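You operate a simulated robot arm through the tools that you are given. There is no shell and no other tool. Be economical: measure what you need, move in short steps, check, and stop when the job is done.

You run a simulated two-armed robot. Do the job below in one go: nothing can be reset, and whatever is moved stays where it is left.

Task
Air the hot smoker, raise the hood and carry its basket of cheeses over to the table.
Fine: damper open and left open, blower on till the display is under 25 C, then blower off.

It is judged by the outcome, as a careful person would: the job done as asked, and still so three seconds after it is handed in. It fails if anything else is knocked over, pushed out of place, dropped, spilled or broken.

Robot
Two 7-joint arms with two-finger parallel grippers on one trunk, on a base that drives. Base frame: it is fixed to the floor where the robot stands at the start and does not move with it; the origin is under the middle of the robot, x ahead of it, y to its left, z up. Readings come in m, rad, newtons and seconds.
The left shoulder is at the start at [-0.005, 0.177, 0.98], the right one opposite. With the tool pointing down near the work surface each hand reaches from about 0.1 to 0.62 m from the robot's upright axis, wherever it stands, measured 20 degrees to its own side. Places, roughly: basket [0.75, -2.25, 0.5]; basket (38x29x11 cm) [0.8, -1, 0.8]; blower switch [0.5, -0.1, 0.6]; damper lever [0.5, 0, 0.6]; heat dial [0.5, -0.2, 0.6]; round cheese (6x6x4 cm) [1.1, -0.5, 0.7]; smoker [1, -1.1, 0.4]; top of the table [-0.7, -1.1, 1]. Payload 3.91 kg a hand.
Tool frame (each hand has its own): the origin (TCP) lies between the finger pads and is the grasp point; the fingertips stand 0.03 m ahead of it; z points along the fingers, y is the line along which they close. The gripper opens to 0.11 m. The fingers are 0.02 m wide and 0.01 m thick; the gripper's body (0.048 by 0.112 m) begins 0.055 m behind the TCP.
Orientation is that of the tool frame in the base frame, as a unit quaternion [x, y, z, w]. With the fingers straight down and closing along the base's y, the tool's x points along the base's -x, its y along +y and its z along -z.

Tools
- The arms move only by the tool drive_tool. It takes "left_rows", "right_rows" or both (then of equal length, played together; a hand with none holds still); each is a list of rows, each a list of 3 entries, a list of its own where there are three numbers: the shift along the base's x, y, z in cm, then the turn, a rotation vector about the base's x, y, z in rad, then the finger opening in cm, from 0 to 11. In form: [[[x, y, z], [wx, wy, wz], gripper], ...]. A call has 1 to 8 rows; each row is the pose to reach, as a shift and turn from the pose commanded when the call began. A row lasts 0.2 s, in which the tool goes at most 0.05 m and 0.15 rad; a call with a longer step from one row to the next is refused whole, and so is a gripper value outside its range. Where a pose cannot be reached the arm comes as near as it can. A force on the tool above 40 N (or 10 N above the force at the start of the call, whichever is more), or a blocked arm, ends the call early, and 0.2 s more pass. Each finger travels about 0.045 m/s and halts on what it meets, pressing with about 43 N; the grip force reading is that of the motor and also rises with nothing between the fingers. The clock runs only during rows and for 0.2 s after the last one: add rows that repeat a pose to give the fingers time. It gives the time, the measured TCP pose, the force on the tool (base axes), the opening and the grip force at its end, in the units of the frame above (readings bear some noise), with the torque about the TCP (base axes, N m) and any sound that the robot's microphone picked up, and new pictures: "show" is both (left out), scene, wrist or none (wrist: the cameras of the hands that moved).
- Cameras (640 x 400 px; columns grow to the right, rows downward): "scene" is now at [0.0464, 0.0063, 1.1419]; the picture's right is [-0.12, -0.99, 0.01], its down [-0.66, 0.07, -0.75] and it looks along [0.74, -0.10, -0.67] (base axes); focal length 265 px, centre (320, 200). "left" rides on the left gripper at [0.072, -0.017, -0.103] in its tool frame; the picture's right is [0.23, 0.97, 0.00], its down [-0.76, 0.18, -0.62] and it looks along [-0.61, 0.14, 0.78] (tool axes); focal length 222 px, centre (320, 200). "right" rides on the right gripper at [0.072, 0.017, -0.103] in its tool frame; the picture's right is [-0.23, 0.97, 0.00], its down [-0.76, -0.18, -0.62] and it looks along [-0.61, -0.14, 0.78] (tool axes); focal length 222 px, centre (320, 200). There is no depth. A picture from a camera that has moved, and an enlarged one, comes with that camera's place and axes in the base frame and with its lens.
- slide_trunk(by): slides the trunk up (or, below 0, down) by that many m; the arms and the scene camera ride with it, the base frame stays. It gives what a move gives, with no picture.
- roll_base(legs): drives the robot by 1 to 6 legs, each [ahead, left, turn to the left] in m, m and rad, along the robot's own axes; the way and the turn of a leg run together, so that a leg with both is an arc; at most 1.5 m and 3.142 rad a leg. The arms and the cameras ride along, it lands a little off, and it stops where it bumps. It gives what a move gives, and a new picture of the scene camera.
- aim_head(pan, tilt): turns the head with the scene camera to pan (to the left, within 1.396 rad either way) and tilt (down, from -0.506 to 1.204), counted from straight ahead of the robot. It gives what a move gives, and a new picture of the scene camera.
- enlarge(camera, box): a new picture of the part [left, top, right, bottom] of that camera's present view, enlarged. The clock stands still meanwhile.
- finish_job(): hands the job in; it is judged then, once.

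Work in short steps. Places have to be worked out from the pictures, the camera data and where the tool is seen: move nearer, look again, correct. Check each grasp and each placing, and mend what went wrong. You have 120 turns and 260 pictures in all, those below and enlarged ones among them. Open the grippers and draw the arms clear of the work before you hand the job in, unless the task says otherwise; then end with one line.

The tools are called by a JSON object that holds its "method" and its "body". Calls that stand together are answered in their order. drive_tool: Moves the arms, as the interface text tells. Its arguments: {"type":"object","properties":{"left_rows":{"type":"array"},"right_rows":{"type":"array"},"show":{"type":"string","enum":["both","scene","wrist","none"]}},"required":[]} The other tools are called the same way: slide_trunk (by) slides the trunk up or down; roll_base (legs) drives the base; aim_head (pan, tilt) turns the head that bears the scene camera; enlarge (camera, box) takes an enlarged picture of a part of a camera's view; finish_job () hands the job in.

At the start:

```text
clock: 0.0
left_position: [0.3813, 0.2209, 0.906]
left_tool_rot: [0.007, 1.0, -0.009, 0.019]
left_ft_force: [0.2, -0.8, -1.1]
left_ft_torque: [-0.01, 0.01, -0.03]
left_finger_gap: 0.1099
left_grasp_force: 0.1
right_position: [0.3181, -0.2007, 0.861]
right_tool_rot: [0.026, 0.999, -0.016, 0.032]
right_ft_force: [0.4, -0.1, 0.1]
right_ft_torque: [0.0, 0.0, 0.02]
right_finger_gap: 0.1098
right_grasp_force: 0.0
trunk travel left (down, up): [-0.2, 0.303]
robot x, y, heading: [-0.0347, -0.0005, -0.013]
head pan, tilt: [-0.103, 0.771]
```

scene: 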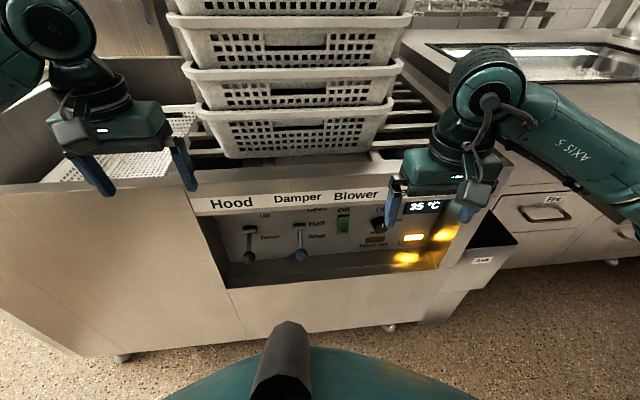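
right: 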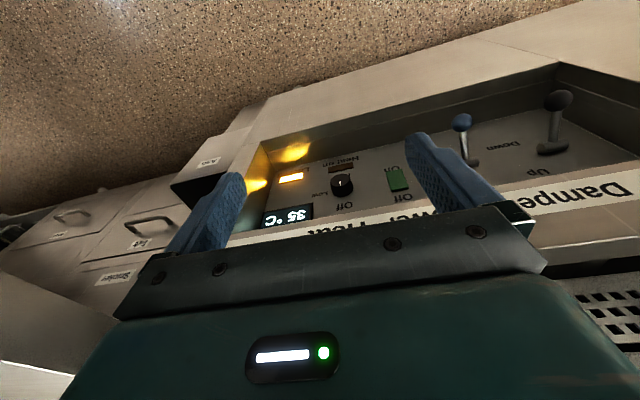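
left: 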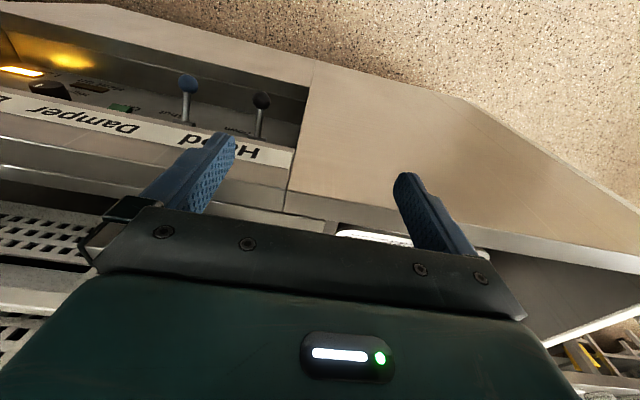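

The panel shows hood and damper levers, a blower rocker, a heat dial and a display reading 35 °C. I'll enlarge the panel to read it properly and look around.

{"method": "enlarge", "body": {"camera": "scene", "box": [180, 170, 520, 310]}}

{"method": "enlarge", "body": {"camera": "right", "box": [150, 60, 640, 260]}}

{"method": "aim_head", "body": {"pan": 0.0, "tilt": 0.2}}

```text
1.88 times, centred on (350, 240) of scene
camera zoom: at [0.0464, 0.0063, 1.1419], right [-0.12, -0.99, 0.01], down [-0.66, 0.07, -0.75], along [0.74, -0.1, -0.67], focal length 499 px, centre (264, 125)
```

zoom: 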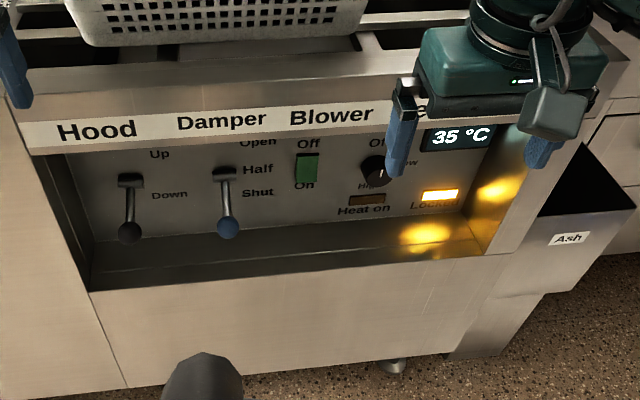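

```text
1.31 times, centred on (395, 160) of right
camera zoom: at [0.2399, -0.1774, 0.9591], right [0.28, 0.96, -0.02], down [0.71, -0.19, 0.67], along [0.64, -0.2, -0.74], focal length 290 px, centre (222, 252)
```

zoom: 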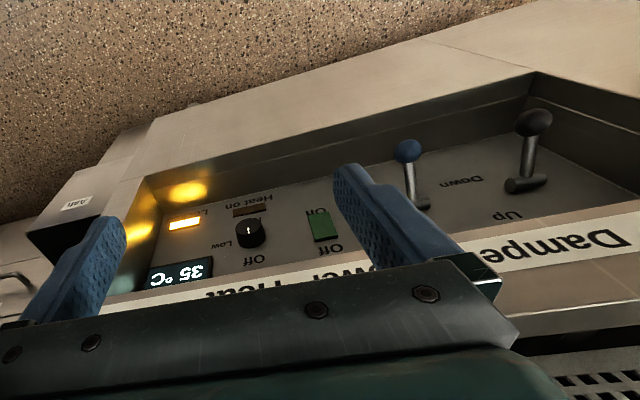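

```text
clock: 1.0
left_position: [0.3893, 0.221, 0.9011]
left_tool_rot: [0.01, 1.0, -0.011, 0.016]
left_ft_force: [-0.2, 0.0, 0.3]
left_ft_torque: [0.01, -0.02, -0.03]
left_finger_gap: 0.1103
left_grasp_force: 0.0
right_position: [0.319, -0.2045, 0.8585]
right_tool_rot: [0.03, 0.999, -0.021, 0.029]
right_ft_force: [-0.2, -0.6, -0.2]
right_ft_torque: [-0.01, 0.0, -0.01]
right_finger_gap: 0.11
right_grasp_force: 0.0
trunk travel left (down, up): [-0.2, 0.303]
robot x, y, heading: [-0.0313, -0.0016, -0.022]
head pan, tilt: [0.0, 0.201]
camera scene: at [0.0625, 0.0197, 1.191], right [-0.02, -1.0, 0.02], down [-0.17, -0.02, -0.99], along [0.99, -0.02, -0.17], focal length 265 px, centre (320, 200)
```

scene: 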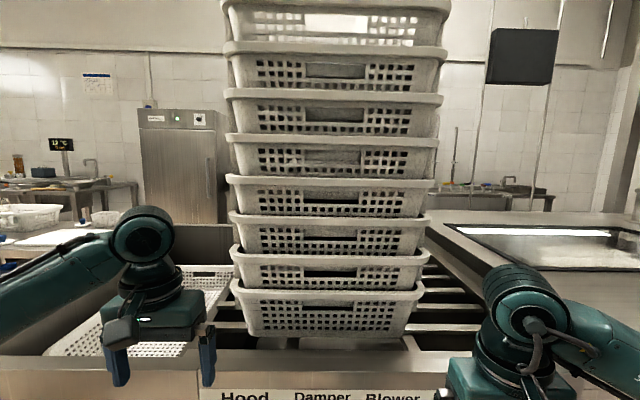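

The tower of crates is straight ahead; the smoker chamber should be off to the right. I'll look right, and further toward the table.

{"method": "aim_head", "body": {"pan": -0.8, "tilt": 0.4}}

{"method": "aim_head", "body": {"pan": -1.39, "tilt": 0.4}}

{"method": "aim_head", "body": {"pan": 1.2, "tilt": 0.5}}

```text
clock: 2.1
left_position: [0.3891, 0.2213, 0.9013]
left_tool_rot: [0.009, 1.0, -0.011, 0.016]
left_ft_force: [-0.4, 0.0, 1.0]
left_ft_torque: [0.01, 0.03, -0.02]
left_finger_gap: 0.11
left_grasp_force: 0.1
right_position: [0.3191, -0.2027, 0.8584]
right_tool_rot: [0.03, 0.999, -0.021, 0.029]
right_ft_force: [0.3, -0.5, -0.2]
right_ft_torque: [0.01, -0.03, 0.01]
right_finger_gap: 0.11
right_grasp_force: 0.1
trunk travel left (down, up): [-0.2, 0.303]
robot x, y, heading: [-0.0329, 0.0038, -0.02]
head pan, tilt: [-0.799, 0.4]
camera scene: at [0.0332, -0.0468, 1.1735], right [-0.73, -0.68, -0.01], down [-0.24, 0.26, -0.94], along [0.64, -0.68, -0.35], focal length 265 px, centre (320, 200)
```

scene: 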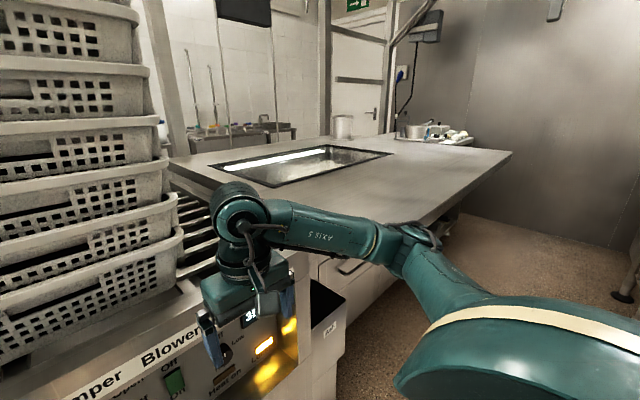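

```text
clock: 3.1
left_position: [0.3888, 0.2212, 0.9009]
left_tool_rot: [0.01, 1.0, -0.012, 0.016]
left_ft_force: [-0.9, 0.0, -0.1]
left_ft_torque: [-0.04, -0.01, -0.01]
left_finger_gap: 0.1101
left_grasp_force: 0.0
right_position: [0.3195, -0.2025, 0.8585]
right_tool_rot: [0.03, 0.999, -0.021, 0.029]
right_ft_force: [0.5, 1.1, -0.3]
right_ft_torque: [0.01, 0.01, -0.02]
right_finger_gap: 0.11
right_grasp_force: 0.0
trunk travel left (down, up): [-0.2, 0.303]
robot x, y, heading: [-0.032, 0.0036, -0.02]
head pan, tilt: [-1.389, 0.4]
camera scene: at [-0.0151, -0.0707, 1.1725], right [-0.99, -0.16, -0.03], down [-0.03, 0.36, -0.93], along [0.16, -0.92, -0.36], focal length 265 px, centre (320, 200)
```

scene: 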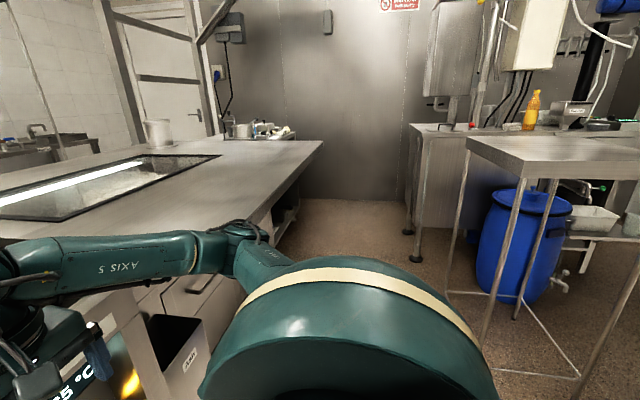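

```text
clock: 5.4
left_position: [0.3896, 0.2199, 0.9003]
left_tool_rot: [0.009, 1.0, -0.011, 0.016]
left_ft_force: [-0.6, -1.1, 0.2]
left_ft_torque: [-0.02, 0.0, -0.04]
left_finger_gap: 0.1099
left_grasp_force: 0.0
right_position: [0.3191, -0.2048, 0.8574]
right_tool_rot: [0.031, 0.999, -0.021, 0.031]
right_ft_force: [-0.2, -0.4, 0.7]
right_ft_torque: [-0.01, 0.02, 0.01]
right_finger_gap: 0.1104
right_grasp_force: 0.0
trunk travel left (down, up): [-0.2, 0.303]
robot x, y, heading: [-0.0304, -0.0019, -0.021]
head pan, tilt: [1.201, 0.499]
camera scene: at [0.0049, 0.1045, 1.1599], right [0.92, -0.38, 0.04], down [-0.15, -0.46, -0.87], along [0.35, 0.8, -0.49], focal length 265 px, centre (320, 200)
```

scene: 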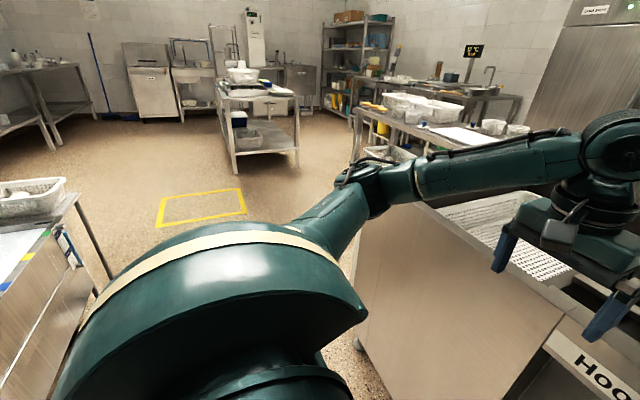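

The smoker is the glass-hooded counter on the right, its control panel right before me, and the tall table is behind on the right. I'll lift the right hand off the panel and look at it squarely.

{"method": "drive_tool", "body": {"right_rows": [[[-3, -3, 3], [0, 0, 0], 11], [[-6, -6, 6], [0, 0, 0], 11], [[-9, -9, 7], [0, 0, 0], 11]], "show": "none"}}

{"method": "aim_head", "body": {"pan": -0.15, "tilt": 0.85}}

{"method": "enlarge", "body": {"camera": "scene", "box": [200, 120, 500, 280]}}

```text
refused: row 1 steps farther than a row can; nothing moved
```

```text
clock: 6.9
left_position: [0.3886, 0.2218, 0.9016]
left_tool_rot: [0.011, 1.0, -0.012, 0.017]
left_ft_force: [-1.0, -0.7, -0.8]
left_ft_torque: [0.01, -0.04, -0.03]
left_finger_gap: 0.1101
left_grasp_force: 0.1
right_position: [0.3201, -0.2034, 0.8593]
right_tool_rot: [0.03, 0.999, -0.021, 0.03]
right_ft_force: [0.2, -0.2, 0.5]
right_ft_torque: [-0.01, 0.02, 0.0]
right_finger_gap: 0.1098
right_grasp_force: 0.0
trunk travel left (down, up): [-0.2, 0.303]
robot x, y, heading: [-0.0278, -0.0042, -0.022]
head pan, tilt: [-0.15, 0.85]
camera scene: at [0.0483, 0.0064, 1.1336], right [-0.17, -0.99, 0.02], down [-0.72, 0.11, -0.69], along [0.67, -0.13, -0.73], focal length 265 px, centre (320, 200)
```

scene: 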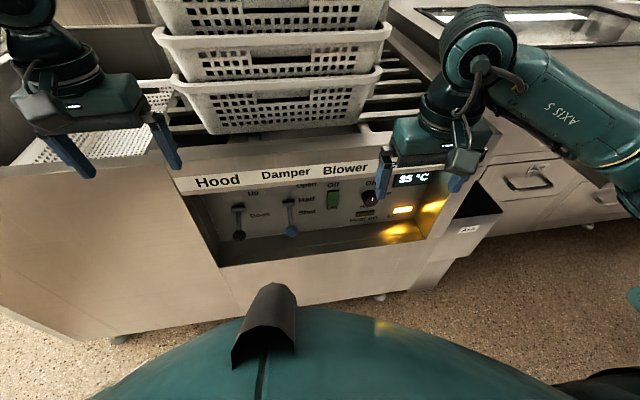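

```text
2.13 times, centred on (350, 200) of scene
camera zoom: at [0.0483, 0.0064, 1.1336], right [-0.17, -0.99, 0.02], down [-0.72, 0.11, -0.69], along [0.67, -0.13, -0.73], focal length 566 px, centre (256, 200)
```

zoom: 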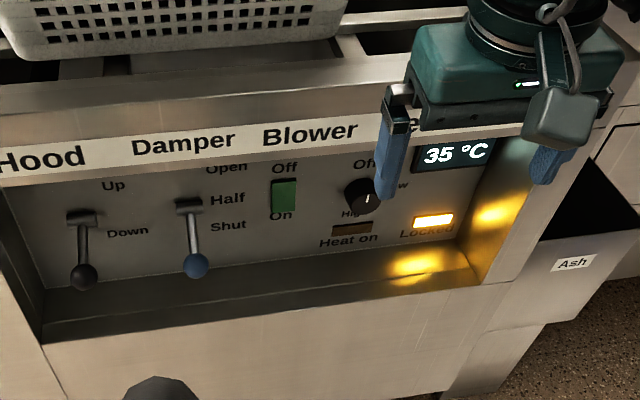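

The damper ball triangulates to about [0.447, -0.002, 0.598], with its pivot near [0.493, -0.003, 0.654] at the Shut end. I'll tilt the right hand forward and bring it to a point 10 cm short of the ball.

{"method": "drive_tool", "body": {"right_rows": [[[-1, 2, -3], [0, -0.15, 0], 8], [[-1, 5, -6], [0, -0.3, 0], 6], [[-1, 8, -9], [0, -0.45, 0], 6], [[-1, 11, -12], [0, -0.6, 0], 6], [[0, 14, -15], [0, -0.75, 0], 6], [[1, 16, -18], [0, -0.9, 0], 6], [[1, 18, -20], [0, -1.05, 0], 6], [[1, 20, -22], [0, -1.2, 0], 6]]}}

```text
clock: 8.0
left_position: [0.3963, 0.2071, 0.8949]
left_tool_rot: [0.018, 1.0, -0.005, 0.008]
left_ft_force: [-0.3, -0.1, 0.7]
left_ft_torque: [0.0, -0.02, 0.0]
left_finger_gap: 0.1101
left_grasp_force: 0.1
right_position: [0.3361, -0.1897, 0.7227]
right_tool_rot: [0.11, 0.937, -0.082, 0.323]
right_ft_force: [-0.3, 1.0, 0.6]
right_ft_torque: [0.01, -0.01, 0.0]
right_finger_gap: 0.0603
right_grasp_force: 0.1
trunk travel left (down, up): [-0.2, 0.303]
robot x, y, heading: [-0.0317, -0.0027, -0.037]
head pan, tilt: [-0.15, 0.85]
stopped in row 5 (right hand): the arm was blocked; the commanded pose is now the measured one
camera scene: at [0.0568, -0.0055, 1.13], right [-0.18, -0.98, 0.01], down [-0.73, 0.13, -0.67], along [0.66, -0.13, -0.74], focal length 265 px, centre (320, 200)
camera right: at [0.2237, -0.1405, 0.7567], right [0.43, 0.9, 0.06], down [0.17, -0.15, 0.97], along [0.89, -0.4, -0.22], focal length 222 px, centre (320, 200)
```

scene: 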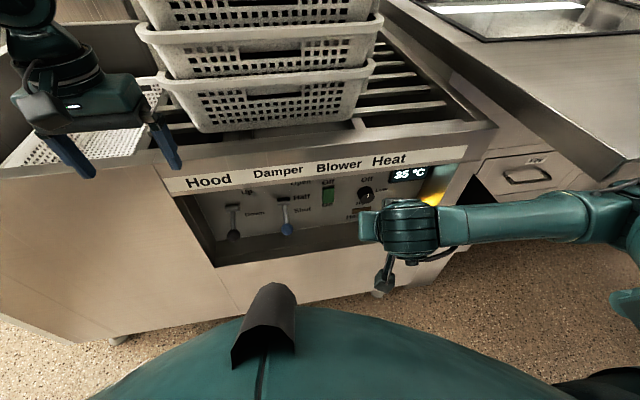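
right: 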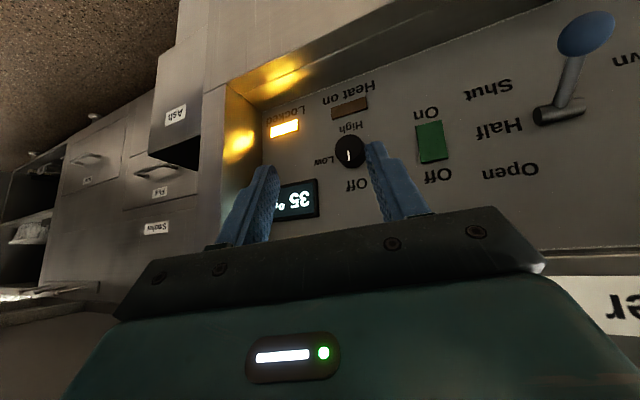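

The dial points to Off, good. The arm was cramped, so I'll back the base off by 0.2 m for room.

{"method": "roll_base", "body": {"legs": [[-0.2, 0, 0.03]]}}

{"method": "drive_tool", "body": {"right_rows": [[[2, 3, 0], [0, -0.14, 0], 6], [[4, 6, 0], [0, -0.28, 0], 6], [[6, 9, -1], [0, -0.4, 0], 6], [[8, 12, -2], [0, -0.5, 0], 6], [[10, 15, -3], [0, -0.55, 0], 6]]}}

```text
clock: 9.6
left_position: [0.2059, 0.2164, 0.8927]
left_tool_rot: [0.0, 1.0, 0.0, 0.0]
left_ft_force: [0.9, 0.0, 0.2]
left_ft_torque: [0.01, 0.01, 0.01]
left_finger_gap: 0.1101
left_grasp_force: 0.2
right_position: [0.1533, -0.1762, 0.7138]
right_tool_rot: [0.09, 0.943, -0.07, 0.313]
right_ft_force: [-0.2, -0.1, -0.3]
right_ft_torque: [-0.02, 0.05, -0.01]
right_finger_gap: 0.0601
right_grasp_force: 0.1
trunk travel left (down, up): [-0.2, 0.303]
robot x, y, heading: [-0.2257, 0.0002, -0.003]
head pan, tilt: [-0.15, 0.85]
camera scene: at [-0.1235, -0.0096, 1.1302], right [-0.15, -0.99, 0.0], down [-0.74, 0.11, -0.66], along [0.65, -0.1, -0.75], focal length 265 px, centre (320, 200)
```

scene: 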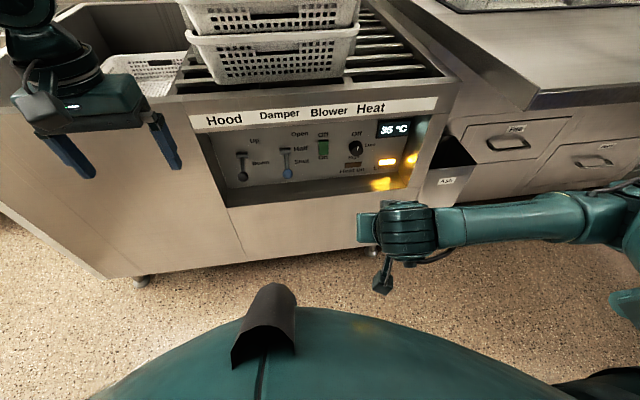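

```text
clock: 10.8
left_position: [0.2042, 0.2167, 0.8922]
left_tool_rot: [0.0, 1.0, 0.0, 0.0]
left_ft_force: [0.0, -0.5, 1.2]
left_ft_torque: [0.0, 0.01, 0.0]
left_finger_gap: 0.11
left_grasp_force: 0.1
right_position: [0.2524, -0.0246, 0.682]
right_tool_rot: [0.106, 0.822, -0.043, 0.558]
right_ft_force: [0.3, 0.4, 1.0]
right_ft_torque: [-0.02, -0.01, -0.03]
right_finger_gap: 0.06
right_grasp_force: 0.0
trunk travel left (down, up): [-0.2, 0.303]
robot x, y, heading: [-0.2291, 0.0007, -0.003]
head pan, tilt: [-0.15, 0.85]
camera scene: at [-0.1235, -0.0095, 1.1302], right [-0.15, -0.99, 0.0], down [-0.74, 0.11, -0.66], along [0.65, -0.1, -0.75], focal length 265 px, centre (320, 200)
camera right: at [0.1362, 0.0199, 0.6548], right [0.3, 0.92, 0.26], down [-0.34, -0.15, 0.93], along [0.89, -0.36, 0.26], focal length 222 px, centre (320, 200)
```

scene: 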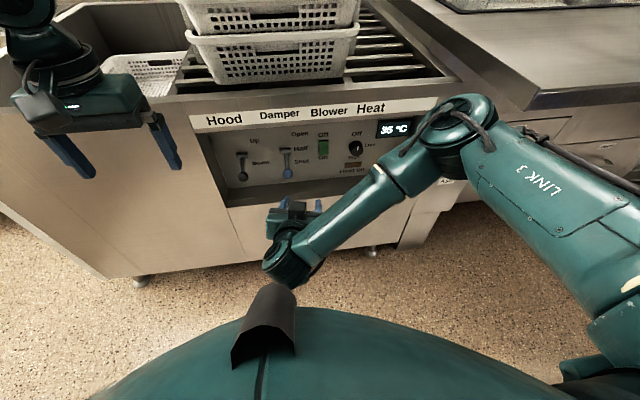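
right: 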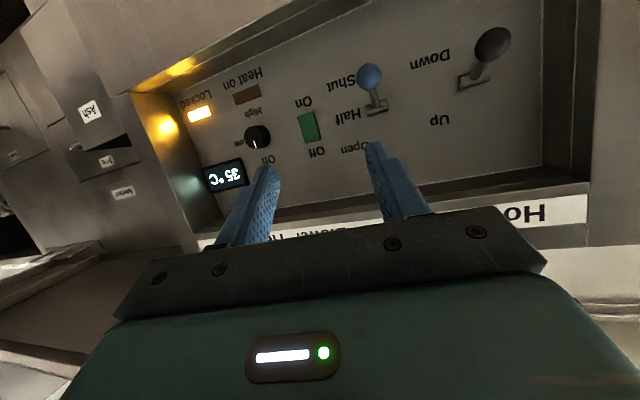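

The ball is confirmed at [0.447, 0.000, 0.599]. I'll square the hand by a small yaw and move to 7 cm short of it.

{"method": "drive_tool", "body": {"right_rows": [[[4, 1, -2], [0, 0, 0.1], 6], [[8, 2, -4], [0, 0, 0.2], 6], [[11, 2.5, -5], [0, 0, 0.21], 6], [[12.8, 2.5, -5.8], [0, 0, 0.21], 6]], "show": "wrist"}}

```text
clock: 11.8
left_position: [0.2053, 0.2162, 0.8918]
left_tool_rot: [0.0, 1.0, 0.0, 0.0]
left_ft_force: [1.0, -0.5, 0.1]
left_ft_torque: [-0.01, 0.02, 0.01]
left_finger_gap: 0.1099
left_grasp_force: 0.0
right_position: [0.3812, -0.0015, 0.6242]
right_tool_rot: [0.018, 0.83, 0.016, 0.558]
right_ft_force: [0.3, -0.5, 1.1]
right_ft_torque: [0.01, -0.01, -0.01]
right_finger_gap: 0.0599
right_grasp_force: 0.0
trunk travel left (down, up): [-0.2, 0.303]
robot x, y, heading: [-0.2293, 0.0055, -0.005]
head pan, tilt: [-0.15, 0.85]
camera right: at [0.2579, 0.0181, 0.5978], right [0.1, 0.96, 0.26], down [-0.29, -0.22, 0.93], along [0.95, -0.17, 0.26], focal length 222 px, centre (320, 200)
```

right: 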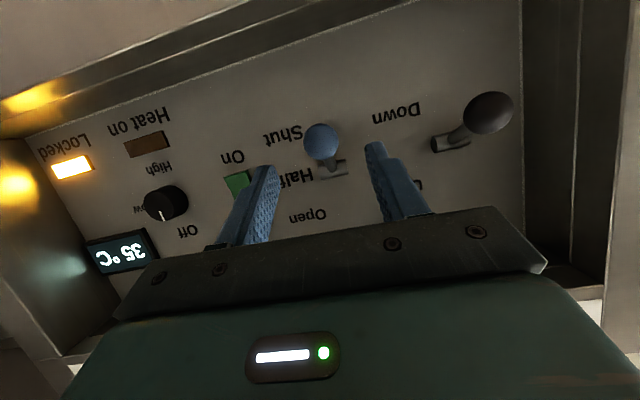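

The ball sits centred between the fingers. I'll advance onto it and close.

{"method": "drive_tool", "body": {"right_rows": [[[3.5, 0, -1.2], [0, 0, 0], 6], [[6.4, 0, -2.4], [0, 0, 0], 6], [[6.4, 0, -2.4], [0, 0, 0], 3], [[6.4, 0, -2.4], [0, 0, 0], 1.5], [[6.4, 0, -2.4], [0, 0, 0], 1.5]], "show": "wrist"}}

```text
clock: 13.0
left_position: [0.2054, 0.2163, 0.8923]
left_tool_rot: [-0.001, 1.0, 0.0, 0.0]
left_ft_force: [-0.9, 1.2, -0.7]
left_ft_torque: [-0.05, -0.03, -0.01]
left_finger_gap: 0.11
left_grasp_force: 0.1
right_position: [0.4452, -0.0013, 0.601]
right_tool_rot: [0.019, 0.829, 0.016, 0.558]
right_ft_force: [2.0, 2.5, -1.0]
right_ft_torque: [0.0, 0.09, 0.0]
right_finger_gap: 0.0297
right_grasp_force: 40.7
trunk travel left (down, up): [-0.2, 0.303]
robot x, y, heading: [-0.2288, 0.003, 0.001]
head pan, tilt: [-0.15, 0.85]
camera right: at [0.3215, 0.0183, 0.5745], right [0.1, 0.96, 0.26], down [-0.29, -0.22, 0.93], along [0.95, -0.17, 0.26], focal length 222 px, centre (320, 200)
```

right: 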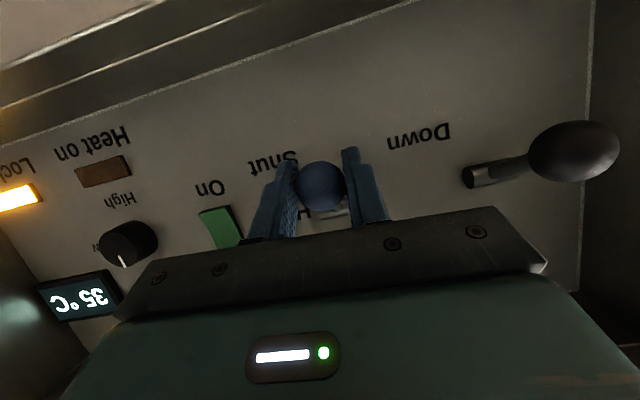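

Gripped (3 cm ball). I'll swing the lever up along its arc in small steps.

{"method": "drive_tool", "body": {"right_rows": [[[-0.8, 0, 1.1], [0, 0, 0], 1.5], [[-1.3, 0, 2.2], [0, 0, 0], 1.5], [[-1.6, 0, 3.4], [0, 0, 0], 1.5], [[-1.7, 0, 4.5], [0, 0, 0], 1.5], [[-1.6, 0, 5.6], [0, 0, 0], 1.5], [[-1.3, 0, 6.8], [0, 0, 0], 1.5], [[-0.8, 0, 7.9], [0, 0, 0], 1.5], [[0, 0, 9], [0, 0, 0], 1.5]]}}

```text
clock: 14.8
left_position: [0.2055, 0.2169, 0.8905]
left_tool_rot: [0.0, 1.0, 0.0, 0.0]
left_ft_force: [0.6, -0.7, -0.6]
left_ft_torque: [-0.01, -0.01, 0.0]
left_finger_gap: 0.11
left_grasp_force: 0.0
right_position: [0.4469, -0.0032, 0.695]
right_tool_rot: [0.02, 0.828, 0.014, 0.56]
right_ft_force: [0.6, -0.1, -0.6]
right_ft_torque: [0.02, 0.03, -0.02]
right_finger_gap: 0.0151
right_grasp_force: 0.1
trunk travel left (down, up): [-0.2, 0.303]
robot x, y, heading: [-0.2353, 0.0008, 0.001]
head pan, tilt: [-0.15, 0.85]
camera scene: at [-0.1235, -0.0096, 1.1303], right [-0.15, -0.99, 0.0], down [-0.74, 0.11, -0.66], along [0.65, -0.1, -0.75], focal length 265 px, centre (320, 200)
camera right: at [0.3235, 0.0174, 0.667], right [0.1, 0.96, 0.26], down [-0.3, -0.22, 0.93], along [0.95, -0.17, 0.27], focal length 222 px, centre (320, 200)
```

scene: 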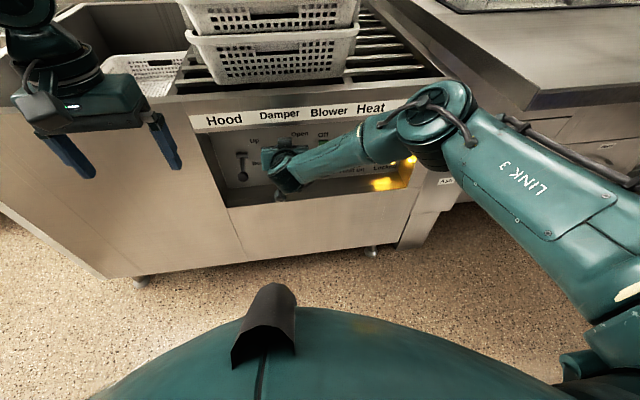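
right: 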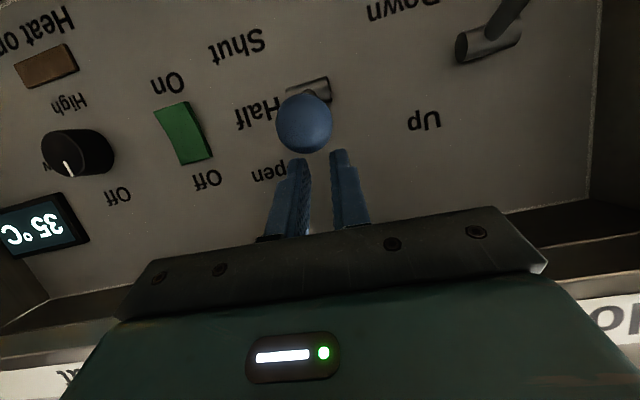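

The grip slipped near Half; the ball now stands around [0.43, 0, 0.66]. I'll back out, come under it with closed fingers and push it up.

{"method": "drive_tool", "body": {"right_rows": [[[-4.5, 0, 1.5], [0, 0, 0], 1.5], [[-8.5, 0, 2], [0, 0, 0], 0.5], [[-9, 0, -2.5], [0, 0, 0], 0.5], [[-9, 0, -5.5], [0, 0, 0], 0.5], [[-6, 0, -6.5], [0, 0, 0], 0.5], [[-2.7, 0, -7.5], [0, 0, 0], 0.5]], "show": "wrist"}}

```text
clock: 16.2
left_position: [0.2056, 0.2165, 0.8919]
left_tool_rot: [0.0, 1.0, 0.0, 0.0]
left_ft_force: [0.7, -0.3, 0.3]
left_ft_torque: [-0.01, -0.02, -0.02]
left_finger_gap: 0.1098
left_grasp_force: 0.0
right_position: [0.4185, -0.0014, 0.6158]
right_tool_rot: [0.019, 0.829, 0.016, 0.558]
right_ft_force: [-0.2, 0.6, 0.5]
right_ft_torque: [0.0, 0.03, -0.01]
right_finger_gap: 0.0051
right_grasp_force: 0.2
trunk travel left (down, up): [-0.2, 0.303]
robot x, y, heading: [-0.2294, 0.0017, -0.004]
head pan, tilt: [-0.15, 0.85]
camera right: at [0.2949, 0.018, 0.5872], right [0.1, 0.96, 0.26], down [-0.29, -0.22, 0.93], along [0.95, -0.17, 0.26], focal length 222 px, centre (320, 200)
```

right: 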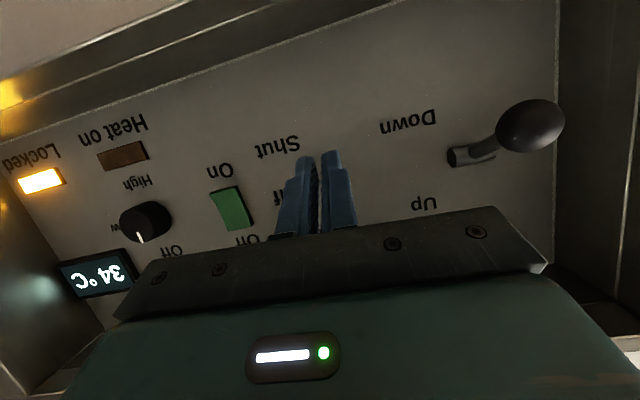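

The fingers are under the ball (and the display already dropped to 34 °C). I push upward.

{"method": "drive_tool", "body": {"right_rows": [[[0, 0, 1.5], [0, 0, 0], 0.5], [[0, 0, 3], [0, 0, 0], 0.5], [[0, 0, 4.5], [0, 0, 0], 0.5], [[0, 0, 6], [0, 0, 0], 0.5], [[0, 0, 7.5], [0, 0, 0], 0.5]], "show": "wrist"}}

{"method": "drive_tool", "body": {"right_rows": [[[-4, 0, -1], [0, 0, 0], 0.5], [[-8, 0, -2], [0, 0, 0], 0.5]], "show": "wrist"}}

```text
clock: 17.2
left_position: [0.2051, 0.2167, 0.8924]
left_tool_rot: [0.0, 1.0, -0.001, 0.001]
left_ft_force: [-0.4, 0.6, -0.4]
left_ft_torque: [0.01, 0.0, 0.0]
left_finger_gap: 0.11
left_grasp_force: 0.1
right_position: [0.4082, -0.0016, 0.6632]
right_tool_rot: [0.018, 0.84, 0.016, 0.542]
right_ft_force: [-8.3, -1.8, -3.7]
right_ft_torque: [-0.01, 0.11, -0.06]
right_finger_gap: 0.0058
right_grasp_force: 0.6
trunk travel left (down, up): [-0.2, 0.303]
robot x, y, heading: [-0.2348, 0.0009, -0.003]
head pan, tilt: [-0.15, 0.85]
stopped in row 5 (right hand): the force on the tool passed its limit at 47 N (the readings are from after the stop); the commanded pose is now the measured one
camera right: at [0.2836, 0.018, 0.6403], right [0.1, 0.96, 0.25], down [-0.26, -0.22, 0.94], along [0.96, -0.16, 0.22], focal length 222 px, centre (320, 200)
```

right: 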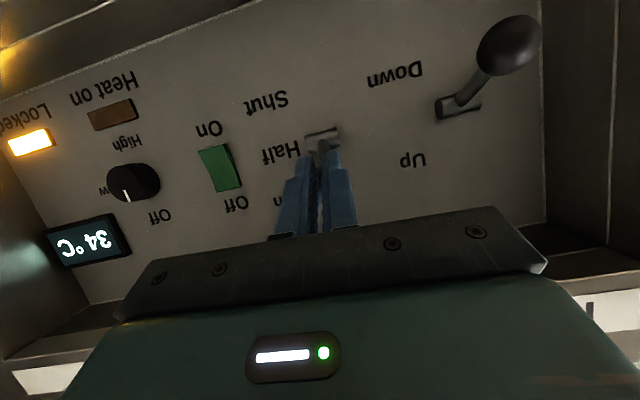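

```text
clock: 17.8
left_position: [0.204, 0.2172, 0.8924]
left_tool_rot: [-0.001, 1.0, 0.0, 0.0]
left_ft_force: [0.0, 0.4, -0.3]
left_ft_torque: [-0.01, 0.0, -0.03]
left_finger_gap: 0.1098
left_grasp_force: 0.0
right_position: [0.3317, -0.0003, 0.6449]
right_tool_rot: [0.018, 0.838, 0.017, 0.546]
right_ft_force: [-0.7, -0.3, 0.1]
right_ft_torque: [-0.01, 0.0, 0.01]
right_finger_gap: 0.0046
right_grasp_force: 0.1
trunk travel left (down, up): [-0.2, 0.303]
robot x, y, heading: [-0.2275, 0.0051, -0.004]
head pan, tilt: [-0.15, 0.85]
camera right: at [0.2079, 0.0178, 0.6211], right [0.1, 0.96, 0.25], down [-0.26, -0.22, 0.94], along [0.96, -0.16, 0.23], focal length 222 px, centre (320, 200)
```

right: 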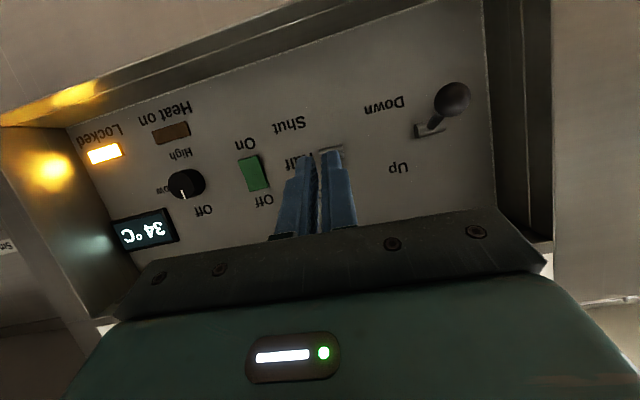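

I need to see the lever behind the fingers; I'll shift the hand 10 cm to the right, which is also toward the blower switch.

{"method": "drive_tool", "body": {"right_rows": [[[0, -4, 0], [0, 0, 0], 0.5], [[0, -8, 0], [0, 0, 0], 0.5], [[0, -11.5, 0], [0, 0, 0], 0.5]], "show": "wrist"}}

{"method": "enlarge", "body": {"camera": "scene", "box": [180, 90, 430, 230]}}

```text
clock: 18.6
left_position: [0.2052, 0.2173, 0.8923]
left_tool_rot: [-0.001, 1.0, 0.0, 0.0]
left_ft_force: [0.1, -0.3, -0.7]
left_ft_torque: [-0.01, 0.0, -0.02]
left_finger_gap: 0.1098
left_grasp_force: 0.1
right_position: [0.3403, -0.076, 0.6715]
right_tool_rot: [0.024, 0.843, 0.006, 0.537]
right_ft_force: [0.1, 0.3, 0.1]
right_ft_torque: [0.0, -0.01, -0.01]
right_finger_gap: 0.005
right_grasp_force: 0.0
right hand out of reach, approached as far as the arm can: row 2, 3
trunk travel left (down, up): [-0.2, 0.303]
robot x, y, heading: [-0.2293, -0.0001, -0.005]
head pan, tilt: [-0.15, 0.85]
camera right: at [0.2147, -0.0541, 0.6506], right [0.13, 0.96, 0.24], down [-0.25, -0.2, 0.95], along [0.96, -0.18, 0.21], focal length 222 px, centre (320, 200)
```

right: 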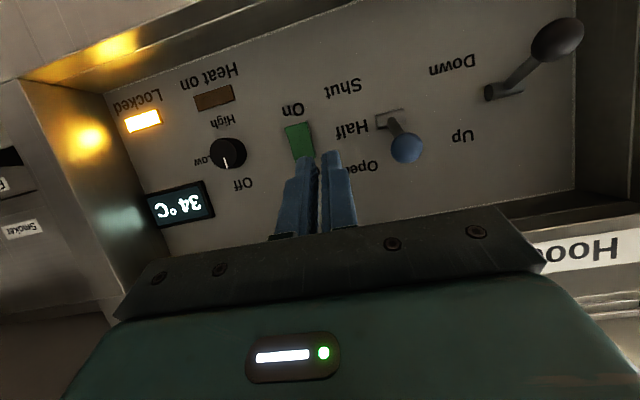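

```text
2.56 times, centred on (305, 160) of scene
camera zoom: at [-0.1233, -0.0097, 1.1302], right [-0.15, -0.99, 0.0], down [-0.74, 0.11, -0.66], along [0.65, -0.1, -0.75], focal length 679 px, centre (358, 302)
```

zoom: 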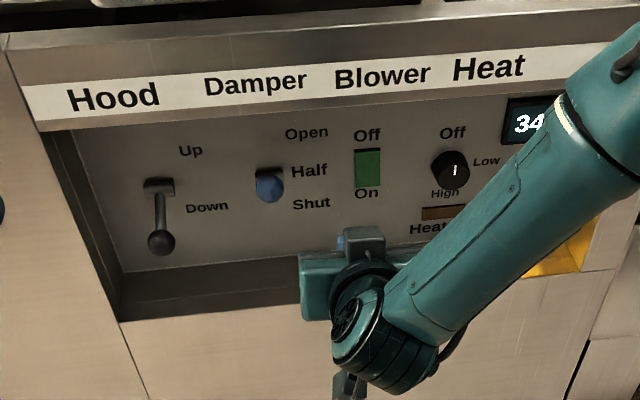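

The lever is past Half, at roughly 25–30° up, perhaps not at its stop. I'll go under it again and push up and forward, closer to the ball.

{"method": "drive_tool", "body": {"right_rows": [[[0, 4, -1.5], [0, 0, 0], 0.5], [[0, 7.5, -3.6], [0, 0, 0], 0.5], [[4, 7.5, -4], [0, 0, 0], 0.5], [[7.3, 7.5, -4], [0, 0, 0], 0.5], [[7.6, 7.5, -2.5], [0, 0, 0], 0.5], [[8.2, 7.5, -1], [0, 0, 0], 0.5], [[9.0, 7.5, 0.5], [0, 0, 0], 0.5], [[9.8, 7.5, 2], [0, 0, 0], 0.5]], "show": "wrist"}}

```text
clock: 20.3
left_position: [0.2053, 0.2169, 0.8919]
left_tool_rot: [0.0, 1.0, 0.0, 0.0]
left_ft_force: [-0.3, 0.1, -0.3]
left_ft_torque: [-0.02, 0.0, 0.0]
left_finger_gap: 0.1102
left_grasp_force: 0.0
right_position: [0.4171, -0.0003, 0.6571]
right_tool_rot: [0.014, 0.849, 0.018, 0.529]
right_ft_force: [-2.6, -0.9, -5.3]
right_ft_torque: [-0.06, 0.07, -0.1]
right_finger_gap: 0.0057
right_grasp_force: 0.8
trunk travel left (down, up): [-0.2, 0.303]
robot x, y, heading: [-0.227, 0.0037, -0.003]
head pan, tilt: [-0.15, 0.85]
stopped in row 8 (right hand): the force on the tool passed its limit at 47 N (the readings are from after the stop); the commanded pose is now the measured one
camera right: at [0.2927, 0.0186, 0.6393], right [0.11, 0.96, 0.25], down [-0.22, -0.22, 0.95], along [0.97, -0.16, 0.19], focal length 222 px, centre (320, 200)
```

right: 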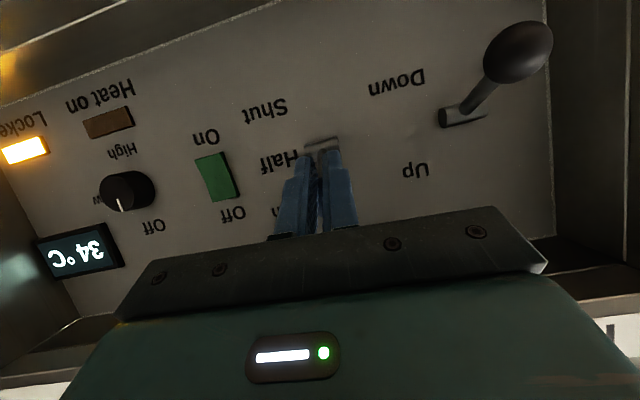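

It stops at the same place, so that looks like the end stop. I'll back off and look at the lever from farther away.

{"method": "drive_tool", "body": {"right_rows": [[[-4, 0, -1.5], [0, 0, 0], 0.5], [[-9, 0, -1.5], [0, 0, 0], 0.5], [[-10, -3, -3.5], [0, 0, 0], 0.5], [[-10, -6, -5.5], [0, 0, 0], 0.5]], "show": "wrist"}}

{"method": "enlarge", "body": {"camera": "scene", "box": [220, 110, 360, 190]}}

{"method": "enlarge", "body": {"camera": "right", "box": [280, 20, 600, 200]}}

```text
clock: 21.3
left_position: [0.205, 0.2171, 0.8925]
left_tool_rot: [-0.001, 1.0, -0.001, -0.001]
left_ft_force: [-0.4, -0.3, 0.4]
left_ft_torque: [-0.02, 0.02, -0.01]
left_finger_gap: 0.1102
left_grasp_force: 0.0
right_position: [0.3217, -0.0385, 0.6169]
right_tool_rot: [0.019, 0.85, 0.012, 0.527]
right_ft_force: [0.7, 0.7, 0.6]
right_ft_torque: [-0.03, -0.03, -0.01]
right_finger_gap: 0.0049
right_grasp_force: 0.2
right hand out of reach, approached as far as the arm can: row 4
trunk travel left (down, up): [-0.2, 0.303]
robot x, y, heading: [-0.2345, 0.0028, 0.004]
head pan, tilt: [-0.15, 0.85]
camera right: at [0.1965, -0.0189, 0.5991], right [0.12, 0.96, 0.24], down [-0.22, -0.21, 0.95], along [0.97, -0.17, 0.19], focal length 222 px, centre (320, 200)
```

right: 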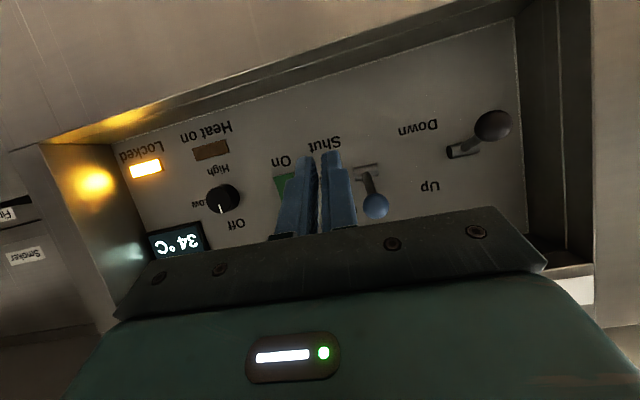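

```text
4.57 times, centred on (290, 150) of scene
camera zoom: at [-0.1235, -0.0097, 1.1302], right [-0.15, -0.99, 0.0], down [-0.74, 0.11, -0.66], along [0.65, -0.1, -0.75], focal length 1212 px, centre (457, 429)
```

zoom: 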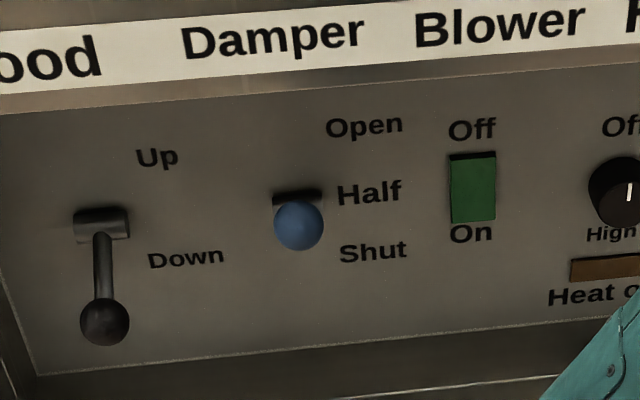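

```text
2.00 times, centred on (440, 110) of right
camera zoom: at [0.1965, -0.0189, 0.5991], right [0.12, 0.96, 0.24], down [-0.22, -0.21, 0.95], along [0.97, -0.17, 0.19], focal length 444 px, centre (80, 380)
```

zoom: 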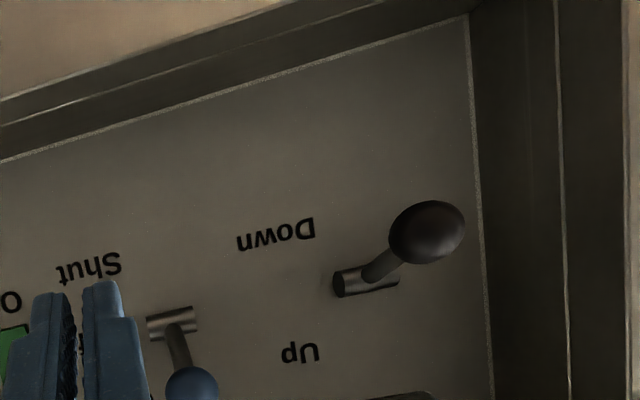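

The damper ball is now symmetric above its pivot to where it was below, so it is at Open. Next is the blower rocker at about y=-0.117, z 0.615–0.665; I'll shift the base right for reach.

{"method": "roll_base", "body": {"legs": [[0, -0.12, 0]]}}

{"method": "drive_tool", "body": {"right_rows": [[[2, 2, 1], [0, 0, 0], 0.5], [[5, 4, 2], [0, 0, 0], 0.5], [[8, 4, 2], [0, 0, 0], 0.5]]}}

```text
clock: 23.0
left_position: [0.206, 0.0956, 0.8922]
left_tool_rot: [0.002, 1.0, 0.0, -0.001]
left_ft_force: [-1.1, 0.3, -0.3]
left_ft_torque: [-0.01, 0.03, 0.01]
left_finger_gap: 0.1099
left_grasp_force: 0.0
right_position: [0.3206, -0.1601, 0.6169]
right_tool_rot: [0.02, 0.85, 0.012, 0.526]
right_ft_force: [0.1, -0.6, 0.4]
right_ft_torque: [0.02, 0.04, 0.0]
right_finger_gap: 0.0052
right_grasp_force: 0.0
trunk travel left (down, up): [-0.2, 0.303]
robot x, y, heading: [-0.2307, -0.1146, -0.005]
head pan, tilt: [-0.15, 0.85]
camera scene: at [-0.1238, -0.1291, 1.1302], right [-0.15, -0.99, 0.0], down [-0.74, 0.11, -0.66], along [0.65, -0.1, -0.75], focal length 265 px, centre (320, 200)
```

scene: 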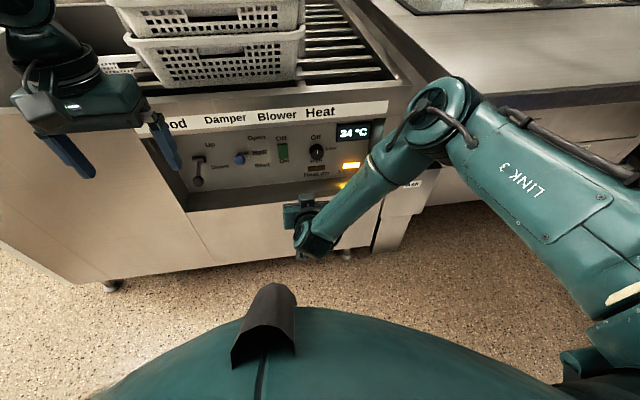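

```text
clock: 23.8
left_position: [0.2048, 0.0966, 0.8922]
left_tool_rot: [0.002, 1.0, 0.0, -0.001]
left_ft_force: [0.3, -0.4, 0.6]
left_ft_torque: [-0.02, 0.0, -0.02]
left_finger_gap: 0.1098
left_grasp_force: 0.0
right_position: [0.4016, -0.12, 0.6369]
right_tool_rot: [0.019, 0.85, 0.012, 0.526]
right_ft_force: [0.0, 0.3, -2.0]
right_ft_torque: [0.03, 0.01, 0.05]
right_finger_gap: 0.0049
right_grasp_force: 0.1
trunk travel left (down, up): [-0.2, 0.303]
robot x, y, heading: [-0.2332, -0.1186, -0.005]
head pan, tilt: [-0.15, 0.85]
camera scene: at [-0.1238, -0.129, 1.1302], right [-0.15, -0.99, 0.0], down [-0.74, 0.11, -0.66], along [0.65, -0.1, -0.75], focal length 265 px, centre (320, 200)
camera right: at [0.2762, -0.1003, 0.6197], right [0.12, 0.96, 0.24], down [-0.22, -0.21, 0.95], along [0.97, -0.17, 0.19], focal length 222 px, centre (320, 200)
```

scene: 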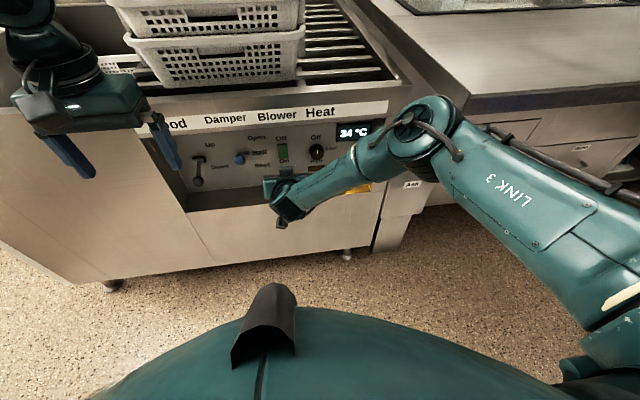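
right: 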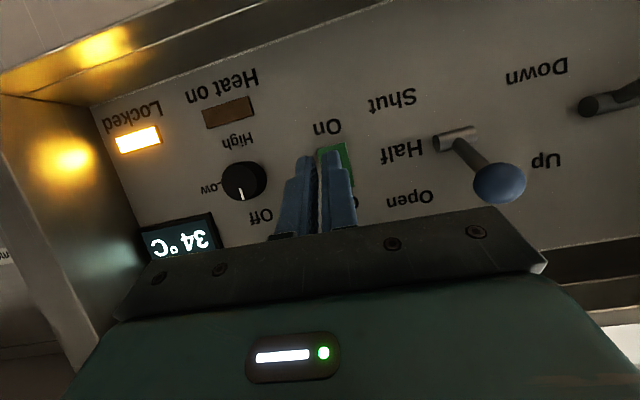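

The fingertips face the lower half of the rocker. I'll press straight forward in small steps.

{"method": "drive_tool", "body": {"right_rows": [[[3, 0.3, 0], [0, 0, 0], 0], [[5.5, 0.3, 0.1], [0, 0, 0], 0], [[6.5, 0.3, 0.1], [0, 0, 0], 0], [[7.2, 0.3, 0.1], [0, 0, 0], 0], [[7.9, 0.3, 0.1], [0, 0, 0], 0], [[8.6, 0.3, 0.1], [0, 0, 0], 0]], "show": "wrist"}}

{"method": "drive_tool", "body": {"right_rows": [[[-4, 0, 0], [0, 0, 0], 0], [[-8, 0, -2], [0, 0, 0], 0], [[-10, -2, -4], [0, 0, 0], 0]]}}

{"method": "enlarge", "body": {"camera": "scene", "box": [160, 100, 400, 230]}}

```text
clock: 25.2
left_position: [0.2052, 0.0957, 0.8933]
left_tool_rot: [0.001, 1.0, 0.0, -0.001]
left_ft_force: [-0.4, 0.1, -0.9]
left_ft_torque: [0.0, 0.02, -0.04]
left_finger_gap: 0.11
left_grasp_force: 0.0
right_position: [0.4787, -0.1132, 0.6316]
right_tool_rot: [0.021, 0.853, 0.012, 0.521]
right_ft_force: [-10.0, 0.0, 2.8]
right_ft_torque: [0.0, -0.03, 0.04]
right_finger_gap: 0.0001
right_grasp_force: 37.3
trunk travel left (down, up): [-0.2, 0.303]
robot x, y, heading: [-0.2312, -0.1169, -0.002]
head pan, tilt: [-0.15, 0.85]
stopped in row 6 (right hand): the force on the tool passed its limit at 59 N (the readings are from after the stop); the commanded pose is now the measured one
camera right: at [0.354, -0.093, 0.6158], right [0.12, 0.96, 0.24], down [-0.21, -0.21, 0.95], along [0.97, -0.17, 0.18], focal length 222 px, centre (320, 200)
```

right: 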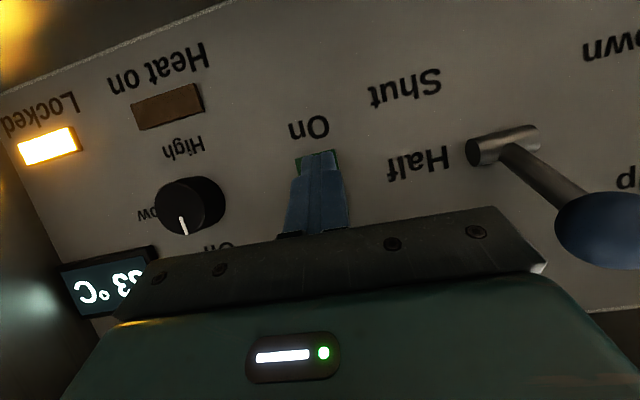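

```text
clock: 26.0
left_position: [0.2055, 0.0948, 0.8918]
left_tool_rot: [0.001, 1.0, 0.0, 0.0]
left_ft_force: [-0.6, 0.4, 0.5]
left_ft_torque: [0.01, 0.01, 0.01]
left_finger_gap: 0.1099
left_grasp_force: 0.1
right_position: [0.38, -0.1313, 0.5934]
right_tool_rot: [0.021, 0.853, 0.012, 0.522]
right_ft_force: [-0.1, 0.1, -0.5]
right_ft_torque: [0.02, -0.01, -0.01]
right_finger_gap: 0.0
right_grasp_force: 37.9
trunk travel left (down, up): [-0.2, 0.303]
robot x, y, heading: [-0.2305, -0.1139, -0.002]
head pan, tilt: [-0.15, 0.85]
camera scene: at [-0.1246, -0.1293, 1.1302], right [-0.15, -0.99, 0.0], down [-0.74, 0.12, -0.66], along [0.65, -0.1, -0.75], focal length 265 px, centre (320, 200)
camera right: at [0.2537, -0.1115, 0.5763], right [0.13, 0.96, 0.24], down [-0.21, -0.21, 0.95], along [0.97, -0.17, 0.18], focal length 222 px, centre (320, 200)
```

scene: 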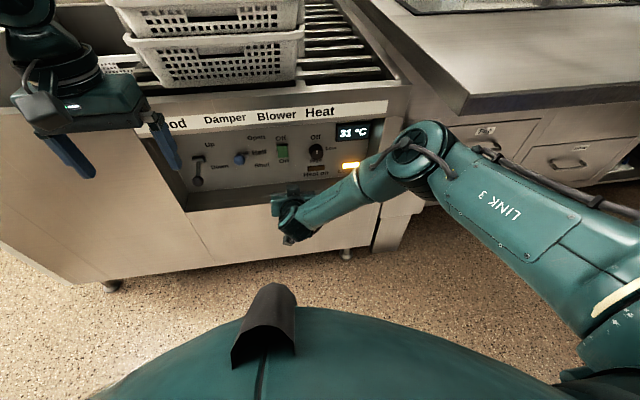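
right: 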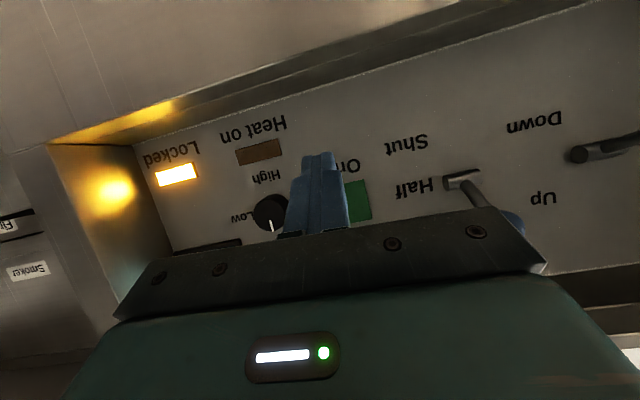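

```text
2.67 times, centred on (280, 165) of scene
camera zoom: at [-0.1246, -0.1293, 1.1302], right [-0.15, -0.99, 0.0], down [-0.74, 0.12, -0.66], along [0.65, -0.1, -0.75], focal length 707 px, centre (427, 293)
```

zoom: 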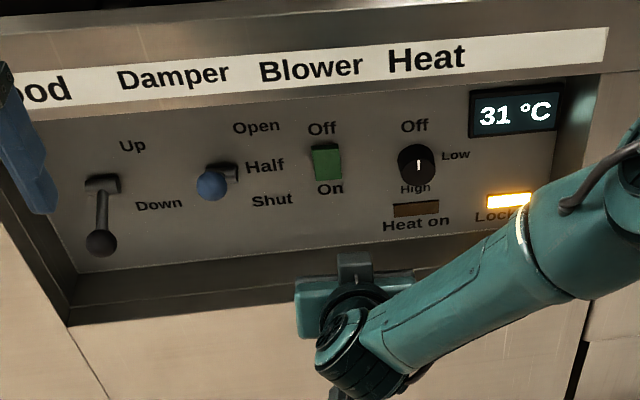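

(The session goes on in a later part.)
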